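You operate a simulated robot arm through the tools that you are given. There is no shell and no other tool. Be economical: measure what you need, move in short steps, check, and stop when the job is done.

You run a simulated two-armed robot. Do the job below in one go: nothing can be reset, and whatever is moved stays where it is left.

## Task
Put one of the black wheels from the top of the frame bench on top of the black butyl block there. Then count the purple edge clips on the front edge of the green packing table, then put as many of the black rubber blocks from the front edge of the green packing table on the roller side of the sample table. Keep to this order.

The check looks at the end state, three seconds after you hand in, the way a careful person would. Anything else that was tipped, shoved, dropped, spilled or broken makes it a failure.

## Robot
Two 7-joint arms with two-finger grippers on one trunk, on a base that drives. Base frame: it is fixed to the floor where the robot stands at the start and does not move with it; the origin is under the middle of the robot, x ahead of it, y to its left, z up; the surface under the hand at the start is at about z = 0.86. Readings come in m, degrees, newtons and seconds.
The left shoulder is at the start at [0.06, 0.179, 1.128], the right one opposite. With the tool pointing down near the work surface each hand reaches from about 0.26 to 0.66 m from the robot's upright axis, wherever it stands, measured 20 degrees to its own side. Places, roughly: black rubber block [-5.5, -2, 0.5]; black wheel (5x5x2 cm) [0.8, 0, 0.9]; purple edge clip [-6, -2, 0.5]; roller side of the sample table [-2.7, -1.8, 0.8]. Payload 1.96 kg a hand.
Tool frame (each hand has its own): the origin (TCP) lies between the finger pads and is the grasp point; the fingertips stand 0.02 m ahead of it; z points along the fingers, y is the line along which they close. Largest opening 0.072 m; the body of the gripper starts 0.038 m behind the TCP.
Orientation is told as [roll, pitch, yaw] about the base's x, y, z axes, in that order, counted from this pose: with the fingers straight down and closing along the base's y, the tool's x points along the base's -x, its y along +y and its z along -z.

## Interface
- The arms move only by the tool send_rows. It takes "left_steps", "right_steps" or both (then of equal length, played together; a hand with none holds still); each is a list that holds one entry, the list of rows, each a list of 6 numbers: the shift along the tool's x, y, z in units of 30 mm (1.0 is 30 mm), then the turn, a rotation vector about the tool's x, y, z in units of 5 degrees (1.0 is 5 degrees). In form: [[[dx, dy, dz, rx, ry, rz], ...]]. A call has 1 to 12 rows; each row shifts and turns the commanded pose from where the row before left it, along the tool's axes as they then stand. "left_claw" and "right_claw" are, for a hand that has rows, the gripper command, from -1 (shut) to 1 (fully open), values between in proportion, set as the call begins (left out, the last holds). A call with a number of a shift or a turn outside -1 to 1 is refused whole. Rows are played at 5 a second. More than 0.05 m and 8.6 degrees between two rows, or a gripper value outside its range, and nothing of the call is played. Where a pose cannot be reached the arm comes as near as it can. A force on the tool above 40 N (or 10 N above the force at the start of the call, whichever is more), or a blocked arm, ends the call early, and 0.2 s more pass. Each finger travels about 0.153 m/s and halts on what it meets, pressing with about 32 N; the grip force reading is that of the motor and also rises with nothing between the fingers. The clock runs only during rows and for 0.2 s after the last one: add rows that do not move to give the fingers time. The reply holds the time, the measured pose of the TCP, the force on the tool along the base axes, the opening and the grip force, in the units named above and with some noise, with the torque about the TCP (base axes, N m) and any sound that the robot's microphone picked up.
- Cameras (640 x 400 px; columns grow to the right, rows downward): "scene" is now at [0.0121, -0.0071, 1.6741]; the picture's right is [-0.12, -0.99, 0.00], its down [-0.80, 0.09, -0.59] and it looks along [0.59, -0.07, -0.81] (base axes); focal length 277 px, centre (320, 200). "left" rides on the left gripper at [0.071, -0.019, -0.082] in its tool frame; the picture's right is [0.26, 0.97, 0.00], its down [-0.67, 0.18, -0.72] and it looks along [-0.69, 0.19, 0.70] (tool axes); focal length 280 px, centre (320, 200). "right" rides on the right gripper at [0.071, 0.019, -0.082] in its tool frame; the picture's right is [-0.26, 0.97, 0.00], its down [-0.67, -0.18, -0.72] and it looks along [-0.69, -0.19, 0.70] (tool axes); focal length 280 px, centre (320, 200). There is no depth. A picture from a camera that has moved, and an enlarged one, comes with that camera's place and axes in the base frame and with its lens.
- snapshot(camera): a new picture of that camera. No time passes.
- lift_body(by): slides the trunk up (or, below 0, down) by that many m; the arms and the scene camera ride with it, the base frame stays. It gives what a move gives, with no picture.
- steer(legs): drives the robot by 1 to 6 legs, each [ahead, left, turn to the left] in m, m and degrees, along the robot's own axes; the way and the turn of a leg run together, so that a leg with both is an arc; at most 1.5 m and 180 degrees a leg. The arms and the cameras ride along, it lands a little off, and it stops where it bumps. It gives what a move gives.
- turn_head(pan, tilt): turns the head with the scene camera to pan (to the left, within 86 degrees either way) and tilt (down, from -29 to 69), counted from straight ahead of the robot. It gives what a move gives.
- enlarge(camera, box): a new picture of the part [left, top, right, bottom] of that camera's present view, enlarged. No time passes.
- hand_in(): hands the job in; it is judged then, once.

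Go step by step. Nothing tells you exact positions but the pictures and the camera data: compare them with the known pose of the tool, close in by small moves and look again before you grip or let go. The budget is 165 turns and 122 pictures, counting those below and the enlarged ones. Unless the task says otherwise, let go and move clear before handing in, and close with one line.

The tools are called after "Emit:" as a command line: name --argument value ..., lists and objects as JSON in quotes. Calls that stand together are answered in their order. send_rows: Moves the arms, as the interface text tells. Its arguments: {"type":"object","properties":{"left_steps":{"type":"array","items":{"type":"array","items":{"type":"array","items":{"type":"number"}}}},"left_claw":{"type":"number"},"right_steps":{"type":"array","items":{"type":"array","items":{"type":"array","items":{"type":"number"}}}},"right_claw":{"type":"number"}},"required":[]} The other tools are called the same way: lift_body (by) slides the trunk up or down; steer (legs) drives the base; turn_head (pan, tilt) turns the head that bears the scene camera; snapshot (camera) takes a picture; enlarge (camera, box) takes an enlarged picture of a part of a camera's view; hand_in () hands the job in.

At the start:

```text
clock: 0.0
left_ee_pos: [0.3846, 0.1162, 1.1585]
left_tool_rot: [0.0, -0.2, 0.0]
left_force: [-0.6, 1.0, -0.4]
left_wrist_torque: [0.0, 0.04, 0.01]
left_width: 0.072
left_grip_force: 0.1
right_ee_pos: [0.3711, -0.1545, 1.1236]
right_tool_rot: [0.0, 0.0, 0.0]
right_force: [0.3, -0.6, 0.1]
right_wrist_torque: [0.01, -0.01, -0.02]
right_width: 0.0721
right_grip_force: 0.0
trunk travel left (down, up): [-0.773, 0.217]
robot x, y, heading: [-0.0014, 0.0058, -0.1]
head pan, tilt: [-6.7, 53.6]
```

scene: 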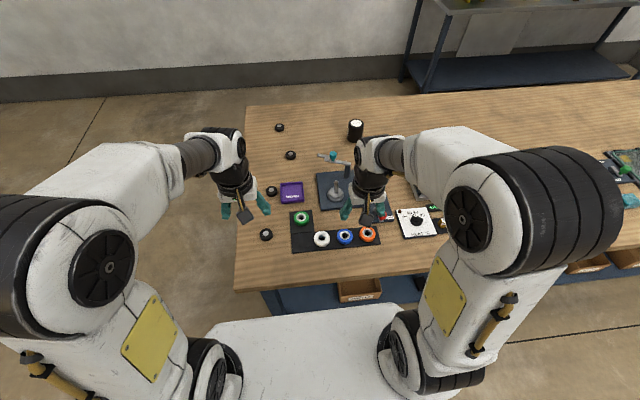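
right: 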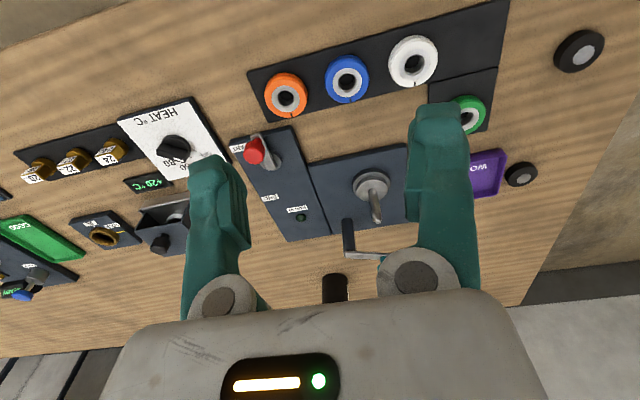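
left: 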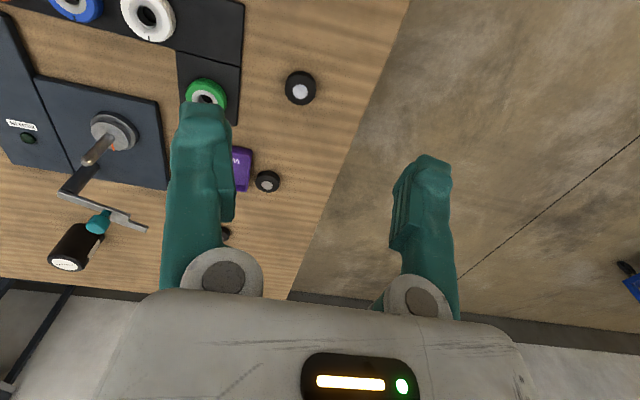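

I see a bench with four black wheels on the left side, and a tall black object near the back. I'll enlarge to identify the butyl block.

Emit:
enlarge --camera "scene" --box '[220, 100, 420, 260]'

Emit:
enlarge --camera "scene" --box '[400, 60, 640, 260]'

```text
2.50 times, centred on (320, 180) of scene
camera zoom: at [0.0121, -0.0071, 1.6741], right [-0.12, -0.99, 0.0], down [-0.8, 0.09, -0.59], along [0.59, -0.07, -0.81], focal length 692 px, centre (320, 250)
```

zoom: 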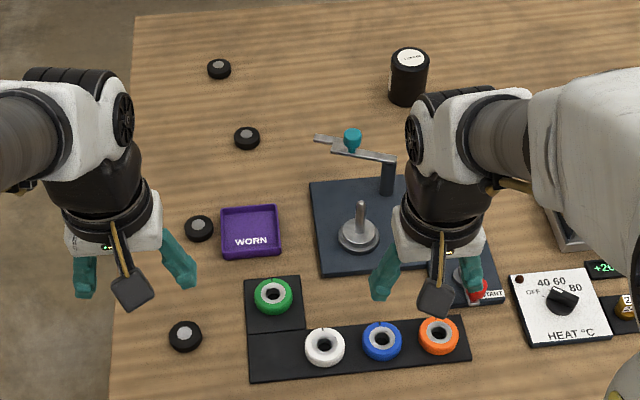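

```text
2.00 times, centred on (520, 160) of scene
camera zoom: at [0.0121, -0.0071, 1.6741], right [-0.12, -0.99, 0.0], down [-0.8, 0.09, -0.59], along [0.59, -0.07, -0.81], focal length 554 px, centre (-80, 280)
```

zoom: 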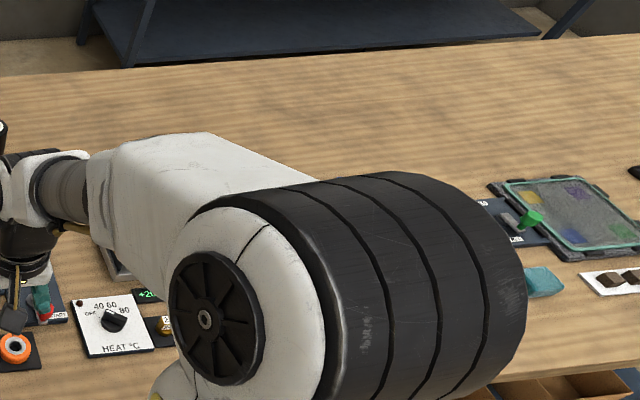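

The tall black cylinder has a label on top; there may be other black things on the right. I'll look right and zoom in.

Emit:
enlarge --camera "scene" --box '[336, 110, 376, 150]'

Emit:
turn_head --pan -60 --tilt 45

Emit:
snapshot --camera "scene"

```text
10.00 times, centred on (356, 130) of scene
camera zoom: at [0.0121, -0.0071, 1.6741], right [-0.12, -0.99, 0.0], down [-0.8, 0.09, -0.59], along [0.59, -0.07, -0.81], focal length 2769 px, centre (-40, 900)
```

zoom: 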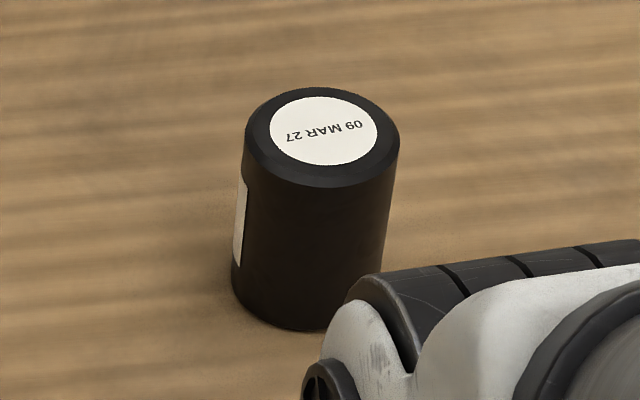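

```text
clock: 1.2
left_ee_pos: [0.3823, 0.1159, 1.1557]
left_tool_rot: [0.1, -0.2, 0.1]
left_force: [-0.4, 0.7, -0.3]
left_wrist_torque: [-0.01, 0.01, 0.02]
left_width: 0.0721
left_grip_force: 0.1
right_ee_pos: [0.3715, -0.154, 1.1231]
right_tool_rot: [0.0, 0.0, 0.0]
right_force: [0.3, -0.8, 1.0]
right_wrist_torque: [0.0, -0.01, 0.01]
right_width: 0.0719
right_grip_force: 0.0
trunk travel left (down, up): [-0.773, 0.217]
robot x, y, heading: [0.0013, -0.002, 0.1]
head pan, tilt: [-60.0, 45.0]
```

```text
115 pictures are left
camera scene: at [-0.0201, -0.069, 1.6857], right [-0.87, -0.5, 0.0], down [-0.35, 0.61, -0.71], along [0.35, -0.61, -0.71], focal length 277 px, centre (320, 200)
```

scene: 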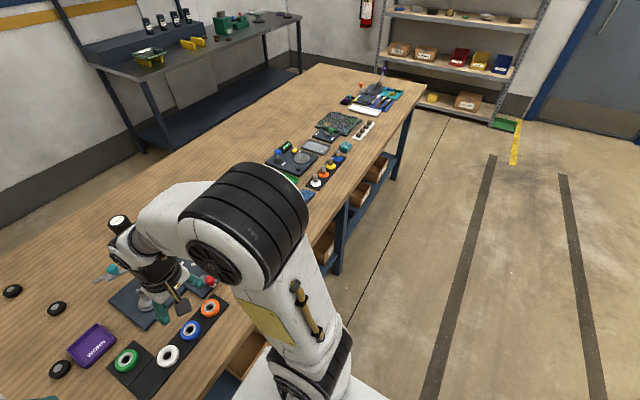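

The bench continues far right. Zoom there for any other black blocks.

Emit:
enlarge --camera "scene" --box '[250, 60, 430, 210]'

Emit:
turn_head --pan -20 --tilt 45

Emit:
snapshot --camera "scene"

```text
2.67 times, centred on (340, 135) of scene
camera zoom: at [-0.0201, -0.069, 1.6857], right [-0.87, -0.5, 0.0], down [-0.35, 0.61, -0.71], along [0.35, -0.61, -0.71], focal length 738 px, centre (267, 373)
```

zoom: 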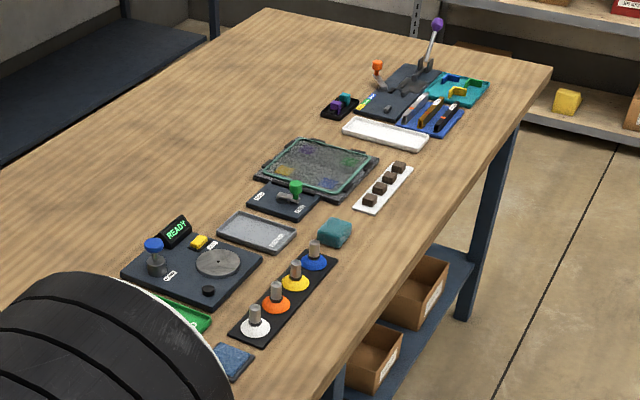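

```text
clock: 2.3
left_ee_pos: [0.3841, 0.1169, 1.1572]
left_tool_rot: [0.0, -0.1, 0.0]
left_force: [0.0, 1.2, -1.2]
left_wrist_torque: [0.02, 0.01, 0.02]
left_width: 0.0719
left_grip_force: 0.0
right_ee_pos: [0.3701, -0.1537, 1.1231]
right_tool_rot: [0.0, 0.0, 0.0]
right_force: [-0.5, -0.2, -0.7]
right_wrist_torque: [0.02, 0.02, 0.02]
right_width: 0.0719
right_grip_force: 0.1
trunk travel left (down, up): [-0.773, 0.217]
robot x, y, heading: [-0.0018, -0.0038, 0.1]
head pan, tilt: [-20.0, 45.0]
```

```text
113 pictures are left
camera scene: at [0.0155, -0.0265, 1.6858], right [-0.34, -0.94, 0.0], down [-0.66, 0.24, -0.71], along [0.66, -0.24, -0.71], focal length 277 px, centre (320, 200)
```

scene: 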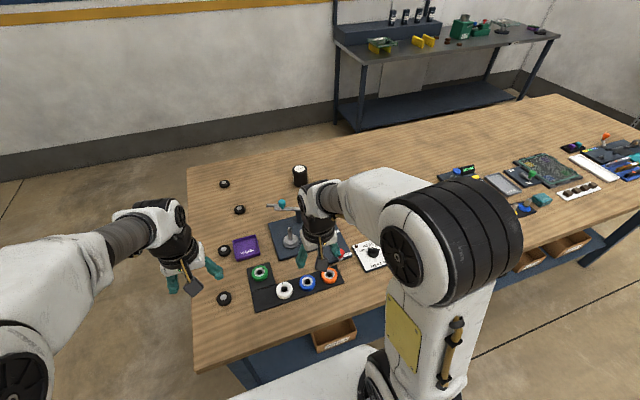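

The tall black cylinder stands at about (0.91, -0.26), top about 0.945, wheels at x 0.45–1.03; that's far for the reach. I'll look down to see how the base stands to the bench.

Emit:
turn_head --pan 0 --tilt 69

Emit:
snapshot --camera "scene"

Emit:
turn_head --pan 80 --tilt 40

Emit:
snapshot --camera "scene"

```text
clock: 3.2
left_ee_pos: [0.3844, 0.118, 1.1566]
left_tool_rot: [0.1, -0.2, 0.1]
left_force: [-0.3, 0.7, 0.0]
left_wrist_torque: [0.0, 0.02, -0.01]
left_width: 0.0721
left_grip_force: 0.0
right_ee_pos: [0.372, -0.1532, 1.1248]
right_tool_rot: [-0.1, -0.1, 0.0]
right_force: [0.4, 0.0, 0.2]
right_wrist_torque: [0.01, -0.02, 0.0]
right_width: 0.0718
right_grip_force: 0.0
trunk travel left (down, up): [-0.773, 0.217]
robot x, y, heading: [0.0001, -0.0021, -0.2]
head pan, tilt: [0.0, 68.8]
```

```text
112 pictures are left
camera scene: at [-0.0049, 0.0013, 1.6569], right [0.0, -1.0, 0.0], down [-0.93, 0.0, -0.36], along [0.36, 0.0, -0.93], focal length 277 px, centre (320, 200)
```

scene: 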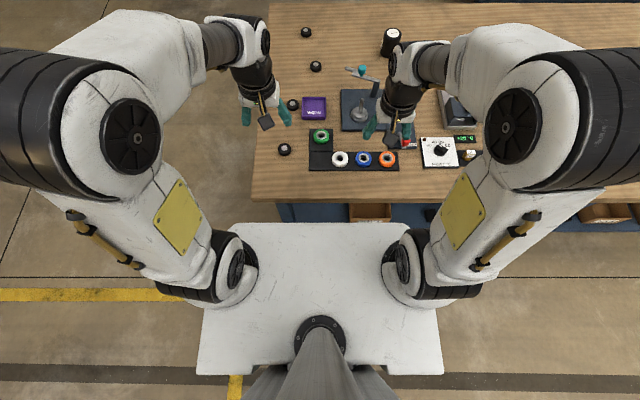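

```text
clock: 4.7
left_ee_pos: [0.3843, 0.1168, 1.158]
left_tool_rot: [0.0, -0.1, 0.0]
left_force: [0.1, 0.1, -0.3]
left_wrist_torque: [0.03, 0.01, 0.0]
left_width: 0.0721
left_grip_force: 0.0
right_ee_pos: [0.3704, -0.1532, 1.123]
right_tool_rot: [0.0, 0.0, 0.1]
right_force: [-0.1, 0.5, 0.4]
right_wrist_torque: [-0.03, 0.03, -0.04]
right_width: 0.0721
right_grip_force: 0.0
trunk travel left (down, up): [-0.773, 0.217]
robot x, y, heading: [-0.0001, 0.0008, -0.1]
head pan, tilt: [80.0, 40.0]
```

```text
111 pictures are left
camera scene: at [-0.046, 0.0851, 1.693], right [0.98, -0.17, 0.0], down [-0.11, -0.63, -0.77], along [0.13, 0.75, -0.64], focal length 277 px, centre (320, 200)
```

scene: 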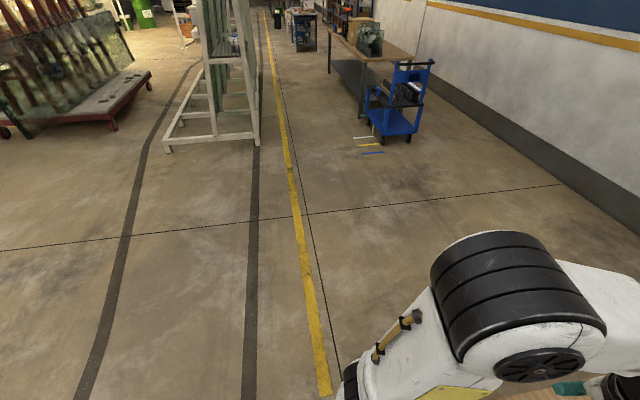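

The base already stands under the front edge, so the cylinder is best reached from behind the bench, where there is ample floor. I'll drive around the left end to the back.

Emit:
steer --legs '[[0, 1.15, 0], [1.5, 0, 0], [0.25, 0, 0], [0, 0, 180], [0, 1.2, 0]]'

Emit:
turn_head --pan 0 --tilt 55

Emit:
snapshot --camera "scene"

```text
clock: 32.2
left_ee_pos: [1.4427, -0.171, 1.157]
left_tool_rot: [-0.1, -0.3, -178.6]
left_force: [0.4, 0.5, -0.3]
left_wrist_torque: [0.0, 0.02, 0.02]
left_width: 0.0719
left_grip_force: 0.1
right_ee_pos: [1.4488, 0.0998, 1.1229]
right_tool_rot: [0.1, 0.0, -178.5]
right_force: [-0.2, 0.6, -0.6]
right_wrist_torque: [0.01, 0.0, 0.01]
right_width: 0.0719
right_grip_force: 0.1
trunk travel left (down, up): [-0.773, 0.217]
robot x, y, heading: [1.8236, -0.0461, -178.5]
head pan, tilt: [80.0, 40.0]
```

```text
clock: 33.7
left_ee_pos: [1.442, -0.1701, 1.1566]
left_tool_rot: [0.0, -0.2, -178.6]
left_force: [-1.4, 0.5, 0.1]
left_wrist_torque: [0.02, -0.02, 0.01]
left_width: 0.072
left_grip_force: 0.1
right_ee_pos: [1.449, 0.101, 1.1241]
right_tool_rot: [0.0, 0.0, -178.6]
right_force: [-0.2, -0.2, -0.1]
right_wrist_torque: [0.02, -0.02, -0.02]
right_width: 0.0722
right_grip_force: 0.1
trunk travel left (down, up): [-0.773, 0.217]
robot x, y, heading: [1.8201, -0.0424, -178.9]
head pan, tilt: [0.0, 55.0]
```

```text
110 pictures are left
camera scene: at [1.8098, -0.043, 1.6723], right [-0.03, 1.0, 0.0], down [0.82, 0.02, -0.57], along [-0.57, -0.01, -0.82], focal length 277 px, centre (320, 200)
```

scene: 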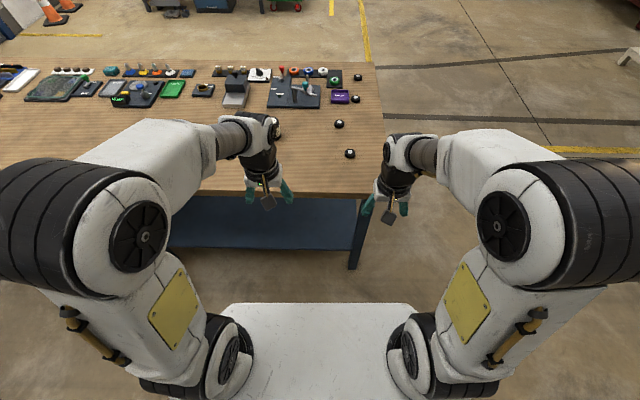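

The space behind the bench is clear. I'll move closer to the back edge.

Emit:
steer --legs '[[0.25, 0, -1.2]]'

Emit:
snapshot --camera "scene"

Emit:
snapshot --camera "left"

```text
clock: 35.6
left_ee_pos: [1.1852, -0.166, 1.1564]
left_tool_rot: [0.0, -0.2, -179.7]
left_force: [0.1, -0.1, -0.2]
left_wrist_torque: [0.01, 0.01, 0.0]
left_width: 0.0719
left_grip_force: 0.0
right_ee_pos: [1.197, 0.1032, 1.1241]
right_tool_rot: [0.1, 0.1, -179.7]
right_force: [-0.8, 0.6, -0.3]
right_wrist_torque: [0.0, 0.01, -0.02]
right_width: 0.072
right_grip_force: 0.0
trunk travel left (down, up): [-0.773, 0.217]
robot x, y, heading: [1.5682, -0.05, -179.4]
head pan, tilt: [0.0, 55.0]
```

```text
109 pictures are left
camera scene: at [1.5559, -0.0465, 1.6723], right [0.0, 1.0, 0.0], down [0.82, 0.0, -0.57], along [-0.57, 0.0, -0.82], focal length 277 px, centre (320, 200)
```

scene: 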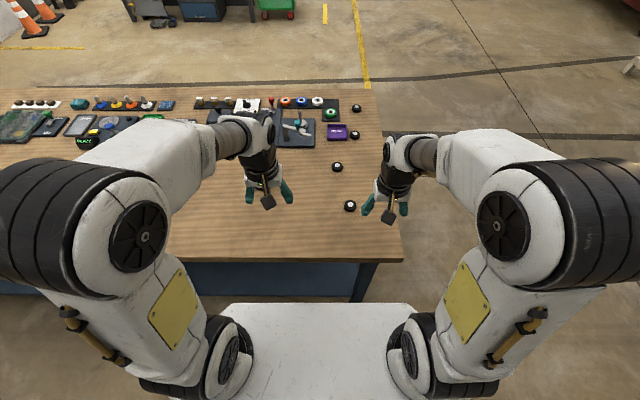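

```text
108 pictures are left
camera left: at [1.2578, -0.1463, 1.239], right [0.27, -0.96, 0.0], down [-0.67, -0.19, 0.72], along [-0.69, -0.19, -0.7], focal length 280 px, centre (320, 200)
```

left: 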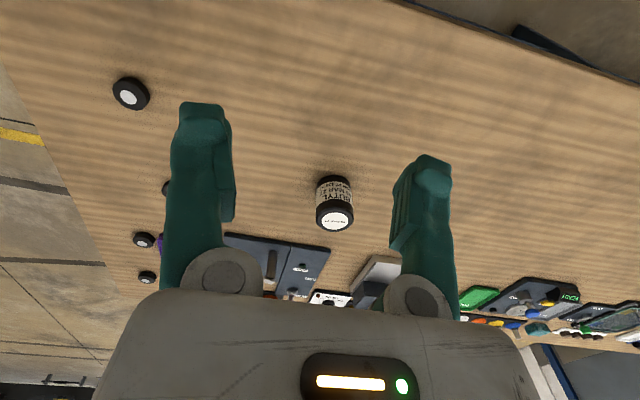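

The label reads "BUTYL", so the cylinder at about (0.93, -0.26) is the target; the nearest wheel is at (1.03, 0.05). I edge forward 5 cm for reach.

Emit:
steer --legs '[[0.05, 0, 0]]'

```text
clock: 36.5
left_ee_pos: [1.1372, -0.1663, 1.1576]
left_tool_rot: [0.0, -0.4, -179.8]
left_force: [0.7, 0.9, -0.5]
left_wrist_torque: [0.03, 0.01, -0.02]
left_width: 0.0719
left_grip_force: 0.0
right_ee_pos: [1.1491, 0.1042, 1.1251]
right_tool_rot: [0.0, -0.2, -179.6]
right_force: [0.6, 0.1, 0.4]
right_wrist_torque: [0.02, -0.01, 0.05]
right_width: 0.0723
right_grip_force: 0.1
trunk travel left (down, up): [-0.773, 0.217]
robot x, y, heading: [1.5178, -0.0459, -179.7]
head pan, tilt: [0.0, 55.0]
```

Move the right hand aside first, while the left hand heads over the wheel at z≈1.0.

Emit:
send_rows --right_steps '[[[0.3, -1, -0.3, 0, 0, 0], [0.3, -1, -0.3, 0, 0, 0], [0.3, -1, -0.3, 0, 0, 0], [0.3, -1, 0, 0, 0, 0], [0.3, -1, 0, 0, 0, 0], [0.3, -1, 0, 0, 0, 0]]]'

Emit:
send_rows --left_steps '[[[-0.45, -0.9, 0.6, 0, 0, 0], [-0.45, -0.9, 0.6, 0, 0, 0], [-0.45, -0.9, 0.6, 0, 0, 0], [-0.45, -0.9, 0.6, 0, 0, 0], [-0.45, -0.9, 0.6, 0, 0, 0], [-0.45, -0.9, 0.6, 0, 0, 0], [-0.45, -0.9, 0.6, 0, 0, 0], [-0.45, -0.9, 0.6, 0, 0, 0], [0, 0, 0, 0, 0, 0]]]' --left_claw 1

Emit:
snapshot --camera "left"

Emit:
snapshot --camera "scene"

```text
clock: 37.9
left_ee_pos: [1.1348, -0.166, 1.1569]
left_tool_rot: [0.0, -0.3, -179.8]
left_force: [-1.1, 0.2, -0.6]
left_wrist_torque: [-0.05, -0.02, 0.0]
left_width: 0.0719
left_grip_force: 0.1
right_ee_pos: [1.2013, 0.2865, 1.1488]
right_tool_rot: [0.0, 0.0, -179.7]
right_force: [-0.3, 0.1, 0.3]
right_wrist_torque: [-0.04, -0.03, 0.02]
right_width: 0.0721
right_grip_force: 0.1
trunk travel left (down, up): [-0.773, 0.217]
robot x, y, heading: [1.5151, -0.0484, -179.6]
head pan, tilt: [0.0, 55.0]
```

```text
clock: 39.9
left_ee_pos: [1.0243, 0.0489, 1.0119]
left_tool_rot: [-0.1, -0.3, -179.7]
left_force: [0.4, -1.1, 0.4]
left_wrist_torque: [0.02, 0.04, 0.0]
left_width: 0.072
left_grip_force: 0.0
right_ee_pos: [1.2008, 0.2844, 1.1496]
right_tool_rot: [-0.1, -0.1, -179.7]
right_force: [-0.3, 0.8, -0.1]
right_wrist_torque: [0.03, 0.04, -0.01]
right_width: 0.0719
right_grip_force: 0.0
trunk travel left (down, up): [-0.773, 0.217]
robot x, y, heading: [1.5168, -0.0462, -179.8]
head pan, tilt: [0.0, 55.0]
```

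```text
107 pictures are left
camera left: at [1.0969, 0.0692, 1.0931], right [0.27, -0.96, 0.0], down [-0.67, -0.19, 0.72], along [-0.69, -0.19, -0.7], focal length 280 px, centre (320, 200)
```

left: 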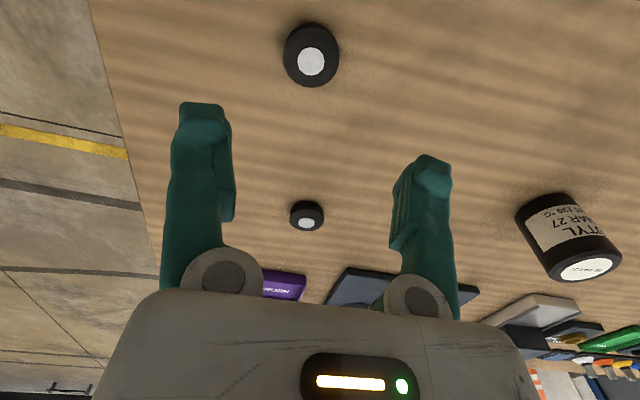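

```text
106 pictures are left
camera scene: at [1.5055, -0.0474, 1.6723], right [0.0, 1.0, 0.0], down [0.82, 0.0, -0.57], along [-0.57, 0.0, -0.82], focal length 277 px, centre (320, 200)
```

scene: 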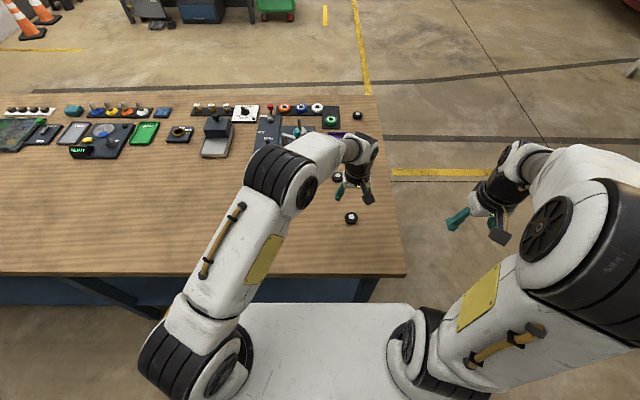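

The wheel is almost right below at about (1.024, 0.055). I descend with a small correction.

Emit:
send_rows --left_steps '[[[0, -0.2, 0.7, 0, 0, 0], [0, 0, 0.7, 0, 0, 0], [0, 0, 0.7, 0, 0, 0], [0, 0, 0.7, 0, 0, 0], [0, 0, 0.7, 0, 0, 0], [0, 0, 0.3, 0, 0, 0], [0, 0, 0.3, 0, 0, 0], [0, 0, 0, 0, 0, 0]]]'

Emit:
snapshot --camera "left"

```text
clock: 41.7
left_ee_pos: [1.0257, 0.0551, 0.8902]
left_tool_rot: [0.0, -0.2, -179.7]
left_force: [-0.3, 0.0, -0.6]
left_wrist_torque: [-0.02, -0.04, -0.01]
left_width: 0.072
left_grip_force: 0.1
right_ee_pos: [1.2012, 0.2829, 1.1494]
right_tool_rot: [0.0, 0.0, -179.6]
right_force: [-0.5, 0.7, 0.1]
right_wrist_torque: [0.01, -0.02, 0.0]
right_width: 0.0721
right_grip_force: 0.1
trunk travel left (down, up): [-0.773, 0.217]
robot x, y, heading: [1.5198, -0.0479, -179.8]
head pan, tilt: [0.0, 55.0]
```

```text
105 pictures are left
camera left: at [1.0978, 0.0746, 0.9713], right [0.27, -0.96, 0.0], down [-0.67, -0.19, 0.72], along [-0.69, -0.19, -0.7], focal length 280 px, centre (320, 200)
```

left: 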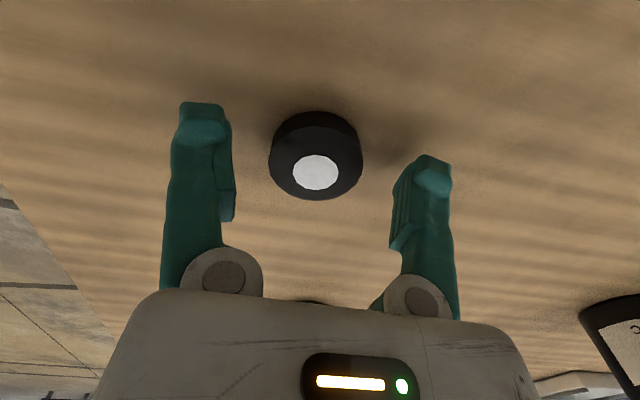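

Well aligned. Lower 7 mm and grip.

Emit:
send_rows --left_steps '[[[-0.05, 0, 0.25, 0, 0, 0], [0, 0, 0, 0, 0, 0]]]'

Emit:
send_rows --left_steps '[[[0, 0, 0, 0, 0, 0], [0, 0, 0, 0, 0, 0], [0, 0, 0, 0, 0, 0]]]' --left_claw -1

Emit:
send_rows --left_steps '[[[0, 0, -1, 0, 0, 0], [0, 0, -1, 0, 0, 0], [0, 0, -1, 0, 0, 0], [0, 0, -1, 0, 0, 0], [0, 0, 0, 0, 0, 0]]]'

Emit:
snapshot --camera "left"

```text
clock: 42.3
left_ee_pos: [1.0244, 0.055, 0.8815]
left_tool_rot: [-0.1, -0.2, -179.8]
left_force: [0.2, 0.4, 0.2]
left_wrist_torque: [0.03, -0.01, 0.0]
left_width: 0.072
left_grip_force: 0.0
right_ee_pos: [1.2005, 0.2834, 1.1483]
right_tool_rot: [0.0, 0.0, -179.7]
right_force: [-0.2, 0.6, 0.1]
right_wrist_torque: [0.01, -0.01, -0.01]
right_width: 0.0719
right_grip_force: 0.1
trunk travel left (down, up): [-0.773, 0.217]
robot x, y, heading: [1.5157, -0.0481, -179.4]
head pan, tilt: [0.0, 55.0]
```

```text
clock: 43.1
left_ee_pos: [1.0242, 0.054, 0.8828]
left_tool_rot: [0.0, -0.2, -179.8]
left_force: [-0.1, 0.5, 0.7]
left_wrist_torque: [0.0, -0.02, 0.02]
left_width: 0.0399
left_grip_force: 32.4
right_ee_pos: [1.2005, 0.2837, 1.1499]
right_tool_rot: [-0.1, 0.0, -179.7]
right_force: [-0.4, 0.2, -1.2]
right_wrist_torque: [0.05, 0.03, 0.04]
right_width: 0.0719
right_grip_force: 0.1
trunk travel left (down, up): [-0.773, 0.217]
robot x, y, heading: [1.5158, -0.0472, -179.7]
head pan, tilt: [0.0, 55.0]
```

```text
clock: 44.3
left_ee_pos: [1.0242, 0.054, 1.004]
left_tool_rot: [0.0, -0.2, -179.9]
left_force: [0.3, -0.6, -0.2]
left_wrist_torque: [-0.05, 0.0, -0.02]
left_width: 0.0394
left_grip_force: 31.9
right_ee_pos: [1.1995, 0.2839, 1.15]
right_tool_rot: [0.1, 0.1, -179.7]
right_force: [0.2, -1.1, -0.1]
right_wrist_torque: [0.01, 0.0, -0.01]
right_width: 0.0721
right_grip_force: 0.0
trunk travel left (down, up): [-0.773, 0.217]
robot x, y, heading: [1.5147, -0.0517, -179.7]
head pan, tilt: [0.0, 55.0]
```

```text
104 pictures are left
camera left: at [1.0965, 0.075, 1.0851], right [0.27, -0.96, 0.0], down [-0.67, -0.19, 0.72], along [-0.69, -0.19, -0.7], focal length 280 px, centre (320, 200)
```

left: 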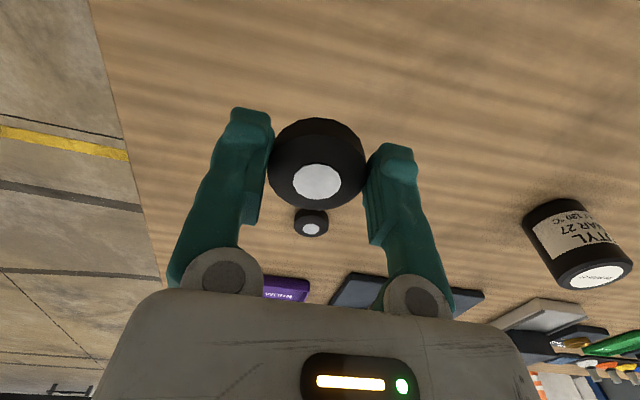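

Wheel held and centred. Raise and carry it over the cylinder.

Emit:
send_rows --left_steps '[[[0, 0, -0.8, 0, 0, 0], [0, 0.5, -0.8, 0, 0, 0], [-0.3, 1, -0.2, 0, 0, 0], [-0.3, 1, 0, 0, 0, 0], [-0.3, 1, 0, 0, 0, 0], [-0.3, 1, 0, 0, 0, 0], [-0.3, 1, 0, 0, 0, 0], [-0.3, 1, 0, 0, 0, 0], [-0.3, 1, 0, 0, 0, 0], [-0.3, 1, 0, 0, 0, 0], [-0.3, 1, 0, 0, 0, 0], [-0.3, 0.9, 0, 0, 0, 0]]]'

Emit:
snapshot --camera "left"

Emit:
snapshot --camera "scene"

```text
clock: 46.9
left_ee_pos: [0.9517, -0.1953, 1.0375]
left_tool_rot: [-0.1, -0.2, -179.8]
left_force: [0.0, 0.1, -1.0]
left_wrist_torque: [0.03, 0.01, 0.0]
left_width: 0.0396
left_grip_force: 32.0
left hand out of reach, approached as far as the arm can: row 1, 2, 10, 11, 12
right_ee_pos: [1.201, 0.2829, 1.1493]
right_tool_rot: [0.1, 0.0, -179.7]
right_force: [0.5, 0.3, 0.4]
right_wrist_torque: [0.02, -0.01, 0.0]
right_width: 0.072
right_grip_force: 0.1
trunk travel left (down, up): [-0.773, 0.217]
robot x, y, heading: [1.5166, -0.0484, -179.7]
head pan, tilt: [0.0, 55.0]
```

```text
103 pictures are left
camera left: at [1.0248, -0.1748, 1.1191], right [0.27, -0.96, 0.0], down [-0.67, -0.19, 0.72], along [-0.69, -0.19, -0.69], focal length 280 px, centre (320, 200)
```

left: 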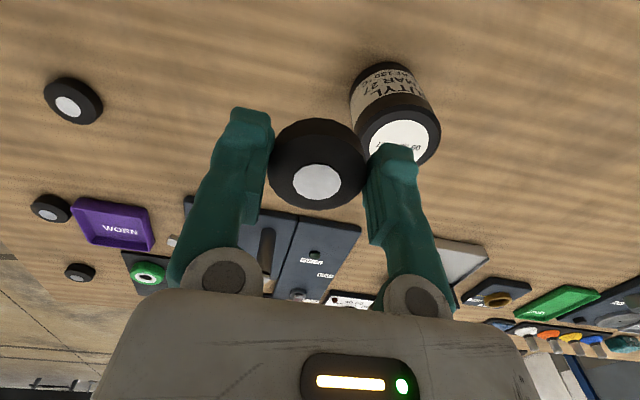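

```text
102 pictures are left
camera scene: at [1.5045, -0.0476, 1.6723], right [0.0, 1.0, 0.0], down [0.82, 0.0, -0.57], along [-0.57, 0.0, -0.82], focal length 277 px, centre (320, 200)
```

scene: 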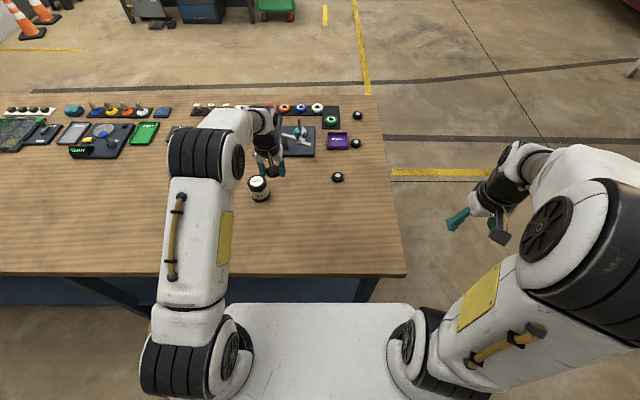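

The arm is near its limit at this height; raising the trunk 8 cm should help. Cylinder estimate: (0.935, -0.256).

Emit:
lift_body --by 0.08

Emit:
send_rows --left_steps '[[[-0.1, 0.6, 0.3, 0, 0, 0], [-0.1, 0.6, 0.3, 0, 0, 0], [-0.1, 0.6, 0.3, 0, 0, 0], [0, 0, 0, 0, 0, 0]]]'

```text
clock: 48.1
left_ee_pos: [0.9528, -0.194, 1.1185]
left_tool_rot: [0.0, -0.3, -179.8]
left_force: [-0.1, 0.8, 0.4]
left_wrist_torque: [-0.01, -0.02, 0.03]
left_width: 0.0396
left_grip_force: 32.3
right_ee_pos: [1.1999, 0.2844, 1.2291]
right_tool_rot: [0.0, 0.0, -179.7]
right_force: [-0.5, 0.0, -0.6]
right_wrist_torque: [0.01, 0.0, -0.02]
right_width: 0.072
right_grip_force: 0.0
trunk travel left (down, up): [-0.853, 0.137]
robot x, y, heading: [1.5166, -0.0465, -179.6]
head pan, tilt: [0.0, 55.0]
```

```text
clock: 49.1
left_ee_pos: [0.9436, -0.2468, 1.0914]
left_tool_rot: [-0.1, -0.5, -179.8]
left_force: [-1.0, -0.3, -0.4]
left_wrist_torque: [0.01, 0.01, 0.0]
left_width: 0.0396
left_grip_force: 32.4
right_ee_pos: [1.2, 0.2848, 1.2303]
right_tool_rot: [0.0, 0.0, -179.7]
right_force: [0.4, 0.2, 1.3]
right_wrist_torque: [-0.03, -0.02, 0.02]
right_width: 0.0715
right_grip_force: 0.1
trunk travel left (down, up): [-0.853, 0.137]
robot x, y, heading: [1.52, -0.0472, -179.5]
head pan, tilt: [0.0, 55.0]
```

Now fine positioning and lowering to about z=1.02, then look.

Emit:
send_rows --left_steps '[[[-0.25, 0.3, 0.6, 0, 0, 0], [0, 0, 0.6, 0, 0, 0], [0, 0, 0.6, 0, 0, 0], [0, 0, 0.4, 0, 0, 0], [0, 0, 0, 0, 0, 0]]]'

Emit:
snapshot --camera "left"

Emit:
enlarge --camera "scene" --box '[180, 120, 340, 220]'

```text
clock: 50.3
left_ee_pos: [0.9363, -0.2562, 1.0252]
left_tool_rot: [0.0, -0.4, -179.9]
left_force: [-0.3, -0.5, 0.2]
left_wrist_torque: [0.0, 0.03, 0.0]
left_width: 0.0395
left_grip_force: 32.0
right_ee_pos: [1.2009, 0.2843, 1.2292]
right_tool_rot: [0.1, 0.0, -179.6]
right_force: [0.4, -0.4, 0.3]
right_wrist_torque: [-0.02, 0.0, -0.01]
right_width: 0.0717
right_grip_force: 0.0
trunk travel left (down, up): [-0.853, 0.137]
robot x, y, heading: [1.5191, -0.0473, -180.0]
head pan, tilt: [0.0, 55.0]
```

```text
101 pictures are left
camera left: at [1.0094, -0.2364, 1.1062], right [0.27, -0.96, 0.0], down [-0.67, -0.19, 0.72], along [-0.69, -0.19, -0.69], focal length 280 px, centre (320, 200)
```

left: 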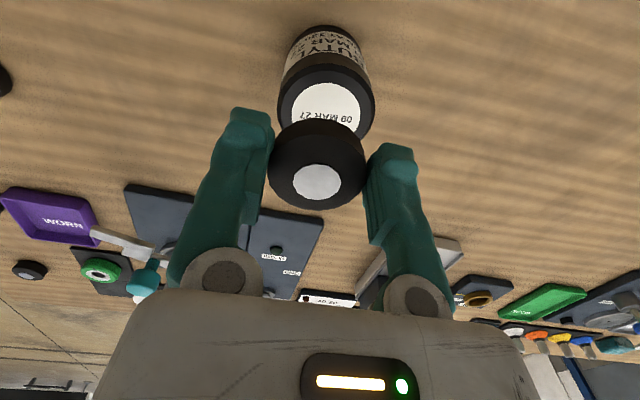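

```text
4.00 times, centred on (260, 170) of scene
camera zoom: at [1.5052, -0.0464, 1.7523], right [0.0, 1.0, 0.0], down [0.82, 0.0, -0.57], along [-0.57, 0.0, -0.82], focal length 1108 px, centre (560, 320)
```

zoom: 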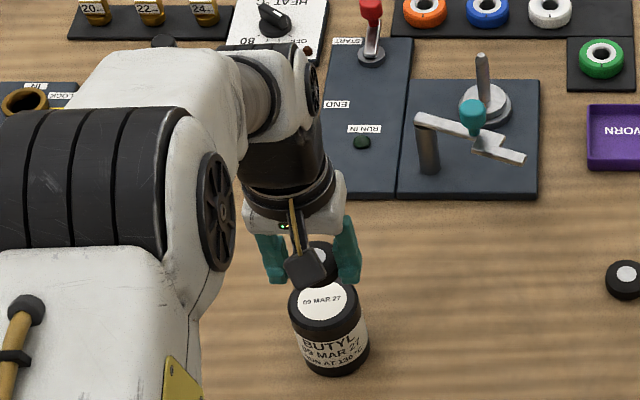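

The cylinder top is at about (0.931, -0.260). Shift a little and lower to 0.985.

Emit:
send_rows --left_steps '[[[-0.17, 0.13, 0.4, 0, 0, 0], [0, 0, 0.5, 0, 0, 0], [0, 0, 0.3, 0, 0, 0], [0, 0, 0, 0, 0, 0]]]'

Emit:
snapshot --camera "left"

Emit:
enlarge --camera "scene" --box '[220, 160, 300, 220]'

```text
clock: 51.3
left_ee_pos: [0.931, -0.2619, 0.9881]
left_tool_rot: [0.0, -0.4, -179.9]
left_force: [-0.3, -0.3, 0.4]
left_wrist_torque: [0.02, -0.01, -0.04]
left_width: 0.0395
left_grip_force: 31.4
right_ee_pos: [1.2, 0.2845, 1.2307]
right_tool_rot: [0.1, 0.1, -179.6]
right_force: [0.2, 0.2, 0.4]
right_wrist_torque: [0.0, -0.01, 0.03]
right_width: 0.0721
right_grip_force: 0.1
trunk travel left (down, up): [-0.853, 0.137]
robot x, y, heading: [1.516, -0.047, -179.8]
head pan, tilt: [0.0, 55.0]
```

```text
99 pictures are left
camera left: at [1.0038, -0.2412, 1.07], right [0.27, -0.96, 0.0], down [-0.67, -0.19, 0.72], along [-0.69, -0.19, -0.69], focal length 280 px, centre (320, 200)
```

left: 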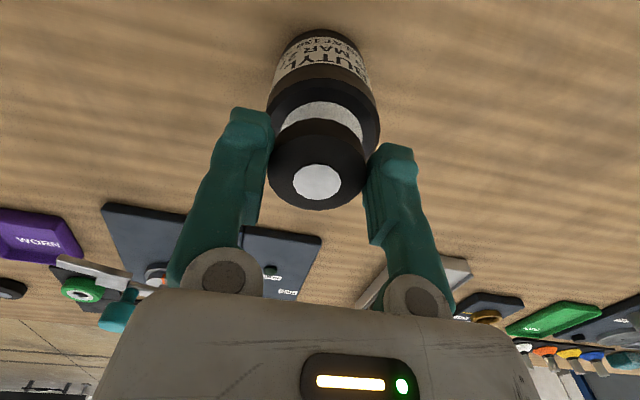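

```text
6.67 times, centred on (260, 190) of scene
camera zoom: at [1.5047, -0.0468, 1.7523], right [0.0, 1.0, 0.0], down [0.82, 0.0, -0.57], along [-0.57, 0.0, -0.82], focal length 1846 px, centre (720, 267)
```

zoom: 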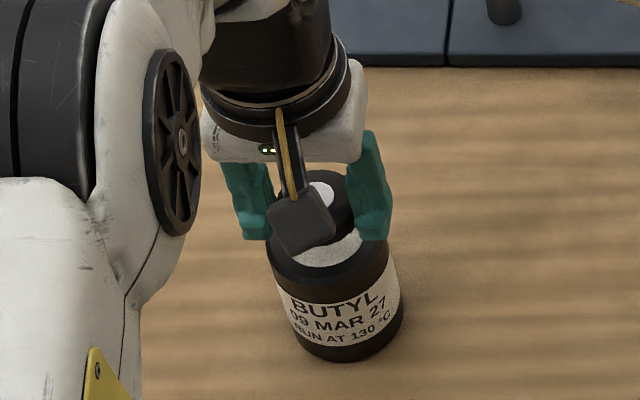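

Aligned to within 1–2 mm. Lower slowly until contact.

Emit:
send_rows --left_steps '[[[0, 0, 0.3, 0, 0, 0], [0, 0, 0.15, 0, 0, 0], [0, 0, 0.1, 0, 0, 0], [0, 0, 0, 0, 0, 0]]]'

Emit:
enlarge --camera "left" --box '[220, 50, 420, 220]'

```text
clock: 52.3
left_ee_pos: [0.9317, -0.2603, 0.9725]
left_tool_rot: [0.0, -0.3, -179.8]
left_force: [0.6, 0.0, -0.6]
left_wrist_torque: [0.0, 0.0, -0.02]
left_width: 0.0398
left_grip_force: 32.0
right_ee_pos: [1.201, 0.2843, 1.231]
right_tool_rot: [-0.1, -0.1, -179.7]
right_force: [-0.1, 0.1, 0.4]
right_wrist_torque: [-0.01, 0.02, 0.01]
right_width: 0.0717
right_grip_force: 0.1
trunk travel left (down, up): [-0.853, 0.137]
robot x, y, heading: [1.5189, -0.0504, -179.9]
head pan, tilt: [0.0, 55.0]
```

```text
2.35 times, centred on (320, 135) of left
camera zoom: at [1.0038, -0.2407, 1.054], right [0.27, -0.96, 0.0], down [-0.67, -0.19, 0.72], along [-0.69, -0.19, -0.69], focal length 660 px, centre (320, 353)
```

zoom: 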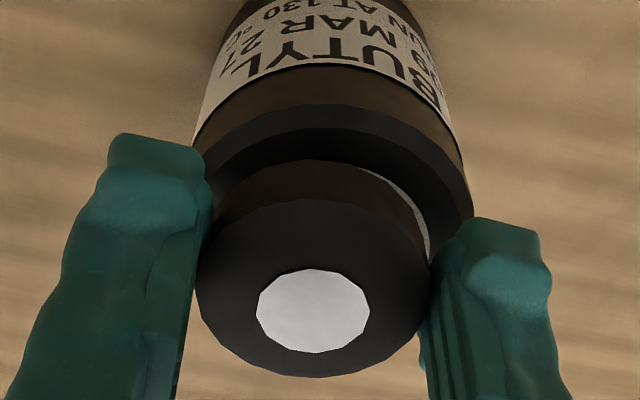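

Nearly there; a few more millimetres.

Emit:
send_rows --left_steps '[[[0, 0, 0.08, 0, 0, 0], [0, 0, 0.08, 0, 0, 0], [0, 0, 0, 0, 0, 0]]]'

Emit:
enlarge --camera "left" --box '[220, 50, 420, 220]'

```text
clock: 53.1
left_ee_pos: [0.9313, -0.2604, 0.9684]
left_tool_rot: [0.0, -0.4, -179.9]
left_force: [-0.1, -0.2, -0.2]
left_wrist_torque: [0.01, 0.03, 0.01]
left_width: 0.0396
left_grip_force: 31.2
right_ee_pos: [1.1998, 0.2841, 1.2301]
right_tool_rot: [0.0, 0.0, -179.7]
right_force: [1.0, 0.5, -0.6]
right_wrist_torque: [0.0, -0.05, -0.02]
right_width: 0.0723
right_grip_force: 0.0
trunk travel left (down, up): [-0.853, 0.137]
robot x, y, heading: [1.515, -0.0481, -180.0]
head pan, tilt: [0.0, 55.0]
```

```text
2.35 times, centred on (320, 135) of left
camera zoom: at [1.0034, -0.2404, 1.0493], right [0.27, -0.96, 0.0], down [-0.67, -0.19, 0.72], along [-0.69, -0.19, -0.69], focal length 660 px, centre (320, 353)
```

zoom: 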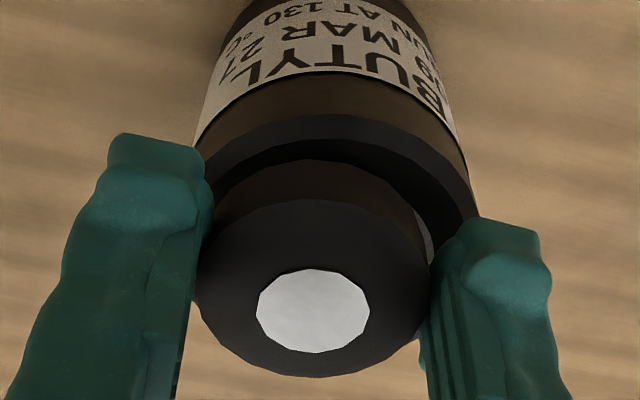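

Slight lateral offset of ~3 mm; correct and keep lowering.

Emit:
send_rows --left_steps '[[[0, 0.08, 0, 0, 0, 0], [0, 0, 0.08, 0, 0, 0], [0, 0, 0.06, 0, 0, 0], [0, 0, 0, 0, 0, 0]]]'

Emit:
enlarge --camera "left" --box '[220, 50, 420, 220]'

```text
clock: 54.1
left_ee_pos: [0.9305, -0.2631, 0.9644]
left_tool_rot: [-0.1, -0.5, -179.8]
left_force: [-1.4, -1.1, 9.9]
left_wrist_torque: [0.03, -0.01, 0.02]
left_width: 0.0398
left_grip_force: 31.6
right_ee_pos: [1.2006, 0.2849, 1.2293]
right_tool_rot: [0.1, -0.1, -179.7]
right_force: [0.3, -0.8, 0.6]
right_wrist_torque: [-0.01, 0.01, -0.02]
right_width: 0.072
right_grip_force: 0.0
trunk travel left (down, up): [-0.853, 0.137]
robot x, y, heading: [1.5164, -0.048, -179.6]
head pan, tilt: [0.0, 55.0]
```

```text
2.35 times, centred on (320, 135) of left
camera zoom: at [1.0039, -0.2433, 1.0455], right [0.27, -0.96, 0.0], down [-0.67, -0.19, 0.72], along [-0.7, -0.19, -0.69], focal length 660 px, centre (320, 353)
```

zoom: 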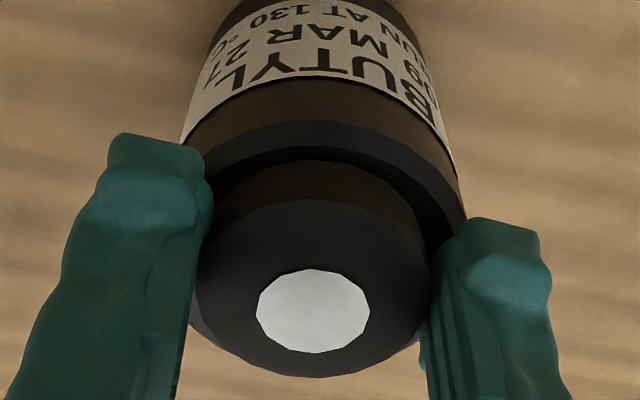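

Contact of about 10 N: the wheel sits on the block. Open gently, then rise.

Emit:
send_rows --left_steps '[[[0, 0, -0.04, 0, 0, 0], [0, 0, 0, 0, 0, 0], [0, 0, 0, 0, 0, 0]]]' --left_claw 0.7

Emit:
send_rows --left_steps '[[[0, 0, -0.4, 0, 0, 0], [0, 0, -1, 0, 0, 0], [0, 0, -1, 0, 0, 0], [0.5, 0, -0.5, 0, 0, 0], [0.8, 0, 0, 0, 0, 0], [0.8, 0, 0, 0, 0, 0]]]'

Emit:
snapshot --camera "left"

Emit:
enlarge --camera "scene" --box '[200, 140, 320, 220]'

```text
clock: 54.9
left_ee_pos: [0.9319, -0.2644, 0.9634]
left_tool_rot: [0.1, -0.2, -179.7]
left_force: [0.7, 0.0, 0.1]
left_wrist_torque: [-0.03, 0.01, -0.03]
left_width: 0.0611
left_grip_force: 0.0
right_ee_pos: [1.199, 0.2836, 1.23]
right_tool_rot: [0.0, 0.1, -179.8]
right_force: [-0.1, 0.1, -0.2]
right_wrist_torque: [-0.01, 0.01, 0.01]
right_width: 0.0721
right_grip_force: 0.3
trunk travel left (down, up): [-0.853, 0.137]
robot x, y, heading: [1.5156, -0.05, -180.0]
head pan, tilt: [0.0, 55.0]
```

```text
clock: 56.3
left_ee_pos: [0.9936, -0.2632, 1.0502]
left_tool_rot: [0.0, -0.5, -179.8]
left_force: [-0.3, 0.1, -0.2]
left_wrist_torque: [0.0, -0.01, 0.0]
left_width: 0.0611
left_grip_force: 0.0
right_ee_pos: [1.2012, 0.2843, 1.229]
right_tool_rot: [0.0, -0.1, -179.7]
right_force: [0.2, -0.3, 0.2]
right_wrist_torque: [0.02, 0.0, 0.0]
right_width: 0.072
right_grip_force: 0.1
trunk travel left (down, up): [-0.853, 0.137]
robot x, y, heading: [1.516, -0.0463, -180.0]
head pan, tilt: [0.0, 55.0]
```

```text
94 pictures are left
camera left: at [1.0656, -0.243, 1.1319], right [0.27, -0.96, 0.0], down [-0.67, -0.19, 0.72], along [-0.69, -0.19, -0.69], focal length 280 px, centre (320, 200)
```

left: 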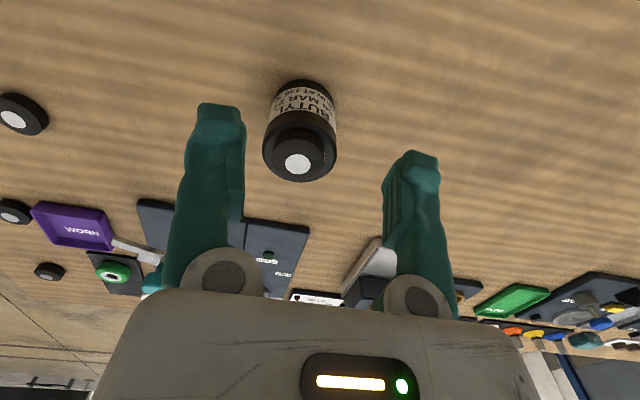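

```text
5.00 times, centred on (260, 180) of scene
camera zoom: at [1.5058, -0.0467, 1.7523], right [0.0, 1.0, 0.0], down [0.82, 0.0, -0.57], along [-0.57, 0.0, -0.82], focal length 1384 px, centre (620, 300)
```

zoom: 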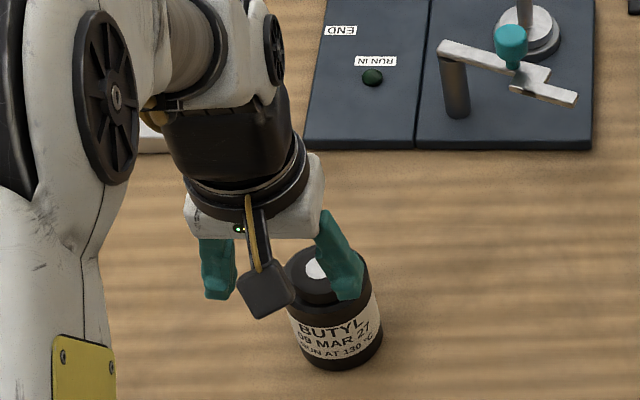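

The wheel rests centred on the butyl block. Retract the arm, back off, and drive round the bench end toward the other tables.

Emit:
send_rows --left_steps '[[[0.9, 0.2, -0.7, 0, 0, 0], [0.9, 0.2, -0.7, 0, 0, 0], [0.9, 0.2, -0.7, 0, 0, 0], [0.9, 0.2, -0.7, 0, 0, 0], [0.9, 0.2, 0, 0, 0, 0], [0.9, 0.2, 0, 0, 0, 0], [0.9, 0.2, 0, 0, 0, 0]]]'

Emit:
steer --legs '[[-0.3, 0, 0], [0, -1.15, 0], [1.2, 0, 0]]'

Emit:
turn_head --pan 0 --tilt 20

Emit:
snapshot --camera "scene"

Emit:
turn_head --pan 50 --tilt 20

Emit:
snapshot --camera "scene"

```text
clock: 57.9
left_ee_pos: [1.185, -0.3052, 1.1335]
left_tool_rot: [0.0, -0.4, -179.8]
left_force: [0.9, -0.4, 0.2]
left_wrist_torque: [0.02, 0.02, -0.01]
left_width: 0.0614
left_grip_force: 0.2
right_ee_pos: [1.201, 0.2839, 1.2304]
right_tool_rot: [0.0, -0.1, -179.7]
right_force: [0.9, 0.4, -0.5]
right_wrist_torque: [0.01, 0.02, 0.03]
right_width: 0.072
right_grip_force: 0.0
trunk travel left (down, up): [-0.853, 0.137]
robot x, y, heading: [1.516, -0.0444, -179.6]
head pan, tilt: [0.0, 55.0]
```

```text
clock: 71.1
left_ee_pos: [0.2801, 0.8605, 1.1329]
left_tool_rot: [0.0, -0.4, -179.7]
left_force: [-0.3, 0.4, 0.3]
left_wrist_torque: [0.0, 0.0, 0.0]
left_width: 0.0611
left_grip_force: 0.1
right_ee_pos: [0.2956, 1.4497, 1.2299]
right_tool_rot: [-0.1, 0.0, -179.6]
right_force: [0.6, 0.8, 0.2]
right_wrist_torque: [-0.03, -0.03, 0.01]
right_width: 0.0719
right_grip_force: 0.1
trunk travel left (down, up): [-0.853, 0.137]
robot x, y, heading: [0.6137, 1.1192, -179.7]
head pan, tilt: [0.0, 55.0]
```

```text
clock: 72.2
left_ee_pos: [0.2786, 0.8608, 1.1344]
left_tool_rot: [0.0, -0.4, -179.8]
left_force: [0.7, -0.3, -0.3]
left_wrist_torque: [0.0, 0.01, -0.01]
left_width: 0.0612
left_grip_force: 0.0
right_ee_pos: [0.2953, 1.4503, 1.2304]
right_tool_rot: [0.0, -0.1, -179.7]
right_force: [-0.2, 0.4, -0.6]
right_wrist_torque: [0.01, -0.03, 0.02]
right_width: 0.072
right_grip_force: 0.0
trunk travel left (down, up): [-0.853, 0.137]
robot x, y, heading: [0.6146, 1.117, -180.0]
head pan, tilt: [0.0, 20.0]
```

```text
92 pictures are left
camera scene: at [0.5794, 1.1187, 1.8044], right [0.0, 1.0, 0.0], down [0.34, 0.0, -0.94], along [-0.94, 0.0, -0.34], focal length 277 px, centre (320, 200)
```

scene: 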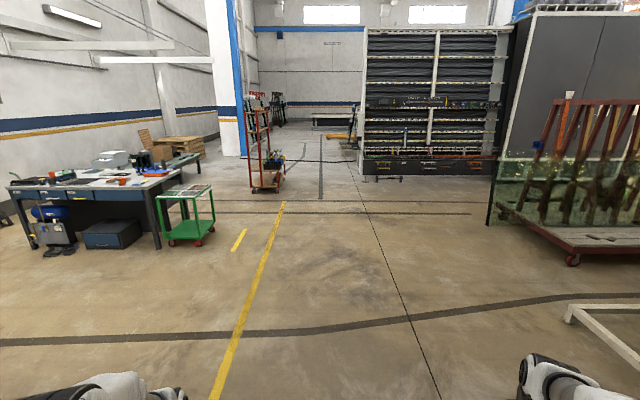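

```text
clock: 73.3
left_ee_pos: [0.278, 0.8615, 1.1343]
left_tool_rot: [0.0, -0.3, -179.7]
left_force: [-0.1, -0.4, 0.1]
left_wrist_torque: [0.03, 0.0, -0.02]
left_width: 0.0611
left_grip_force: 0.0
right_ee_pos: [0.2953, 1.4492, 1.2298]
right_tool_rot: [0.0, 0.1, -179.7]
right_force: [0.3, 0.7, 0.1]
right_wrist_torque: [-0.01, 0.02, 0.02]
right_width: 0.0722
right_grip_force: 0.0
trunk travel left (down, up): [-0.853, 0.137]
robot x, y, heading: [0.6109, 1.1116, -180.2]
head pan, tilt: [50.0, 20.0]
```

```text
91 pictures are left
camera scene: at [0.6127, 1.0476, 1.8044], right [-0.77, 0.64, 0.0], down [0.22, 0.26, -0.94], along [-0.6, -0.72, -0.34], focal length 277 px, centre (320, 200)
```

scene: 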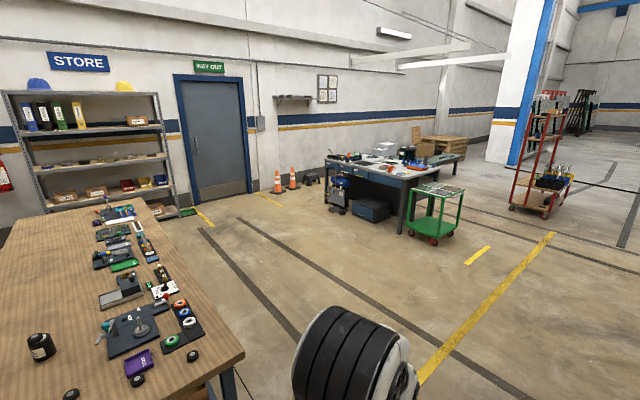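

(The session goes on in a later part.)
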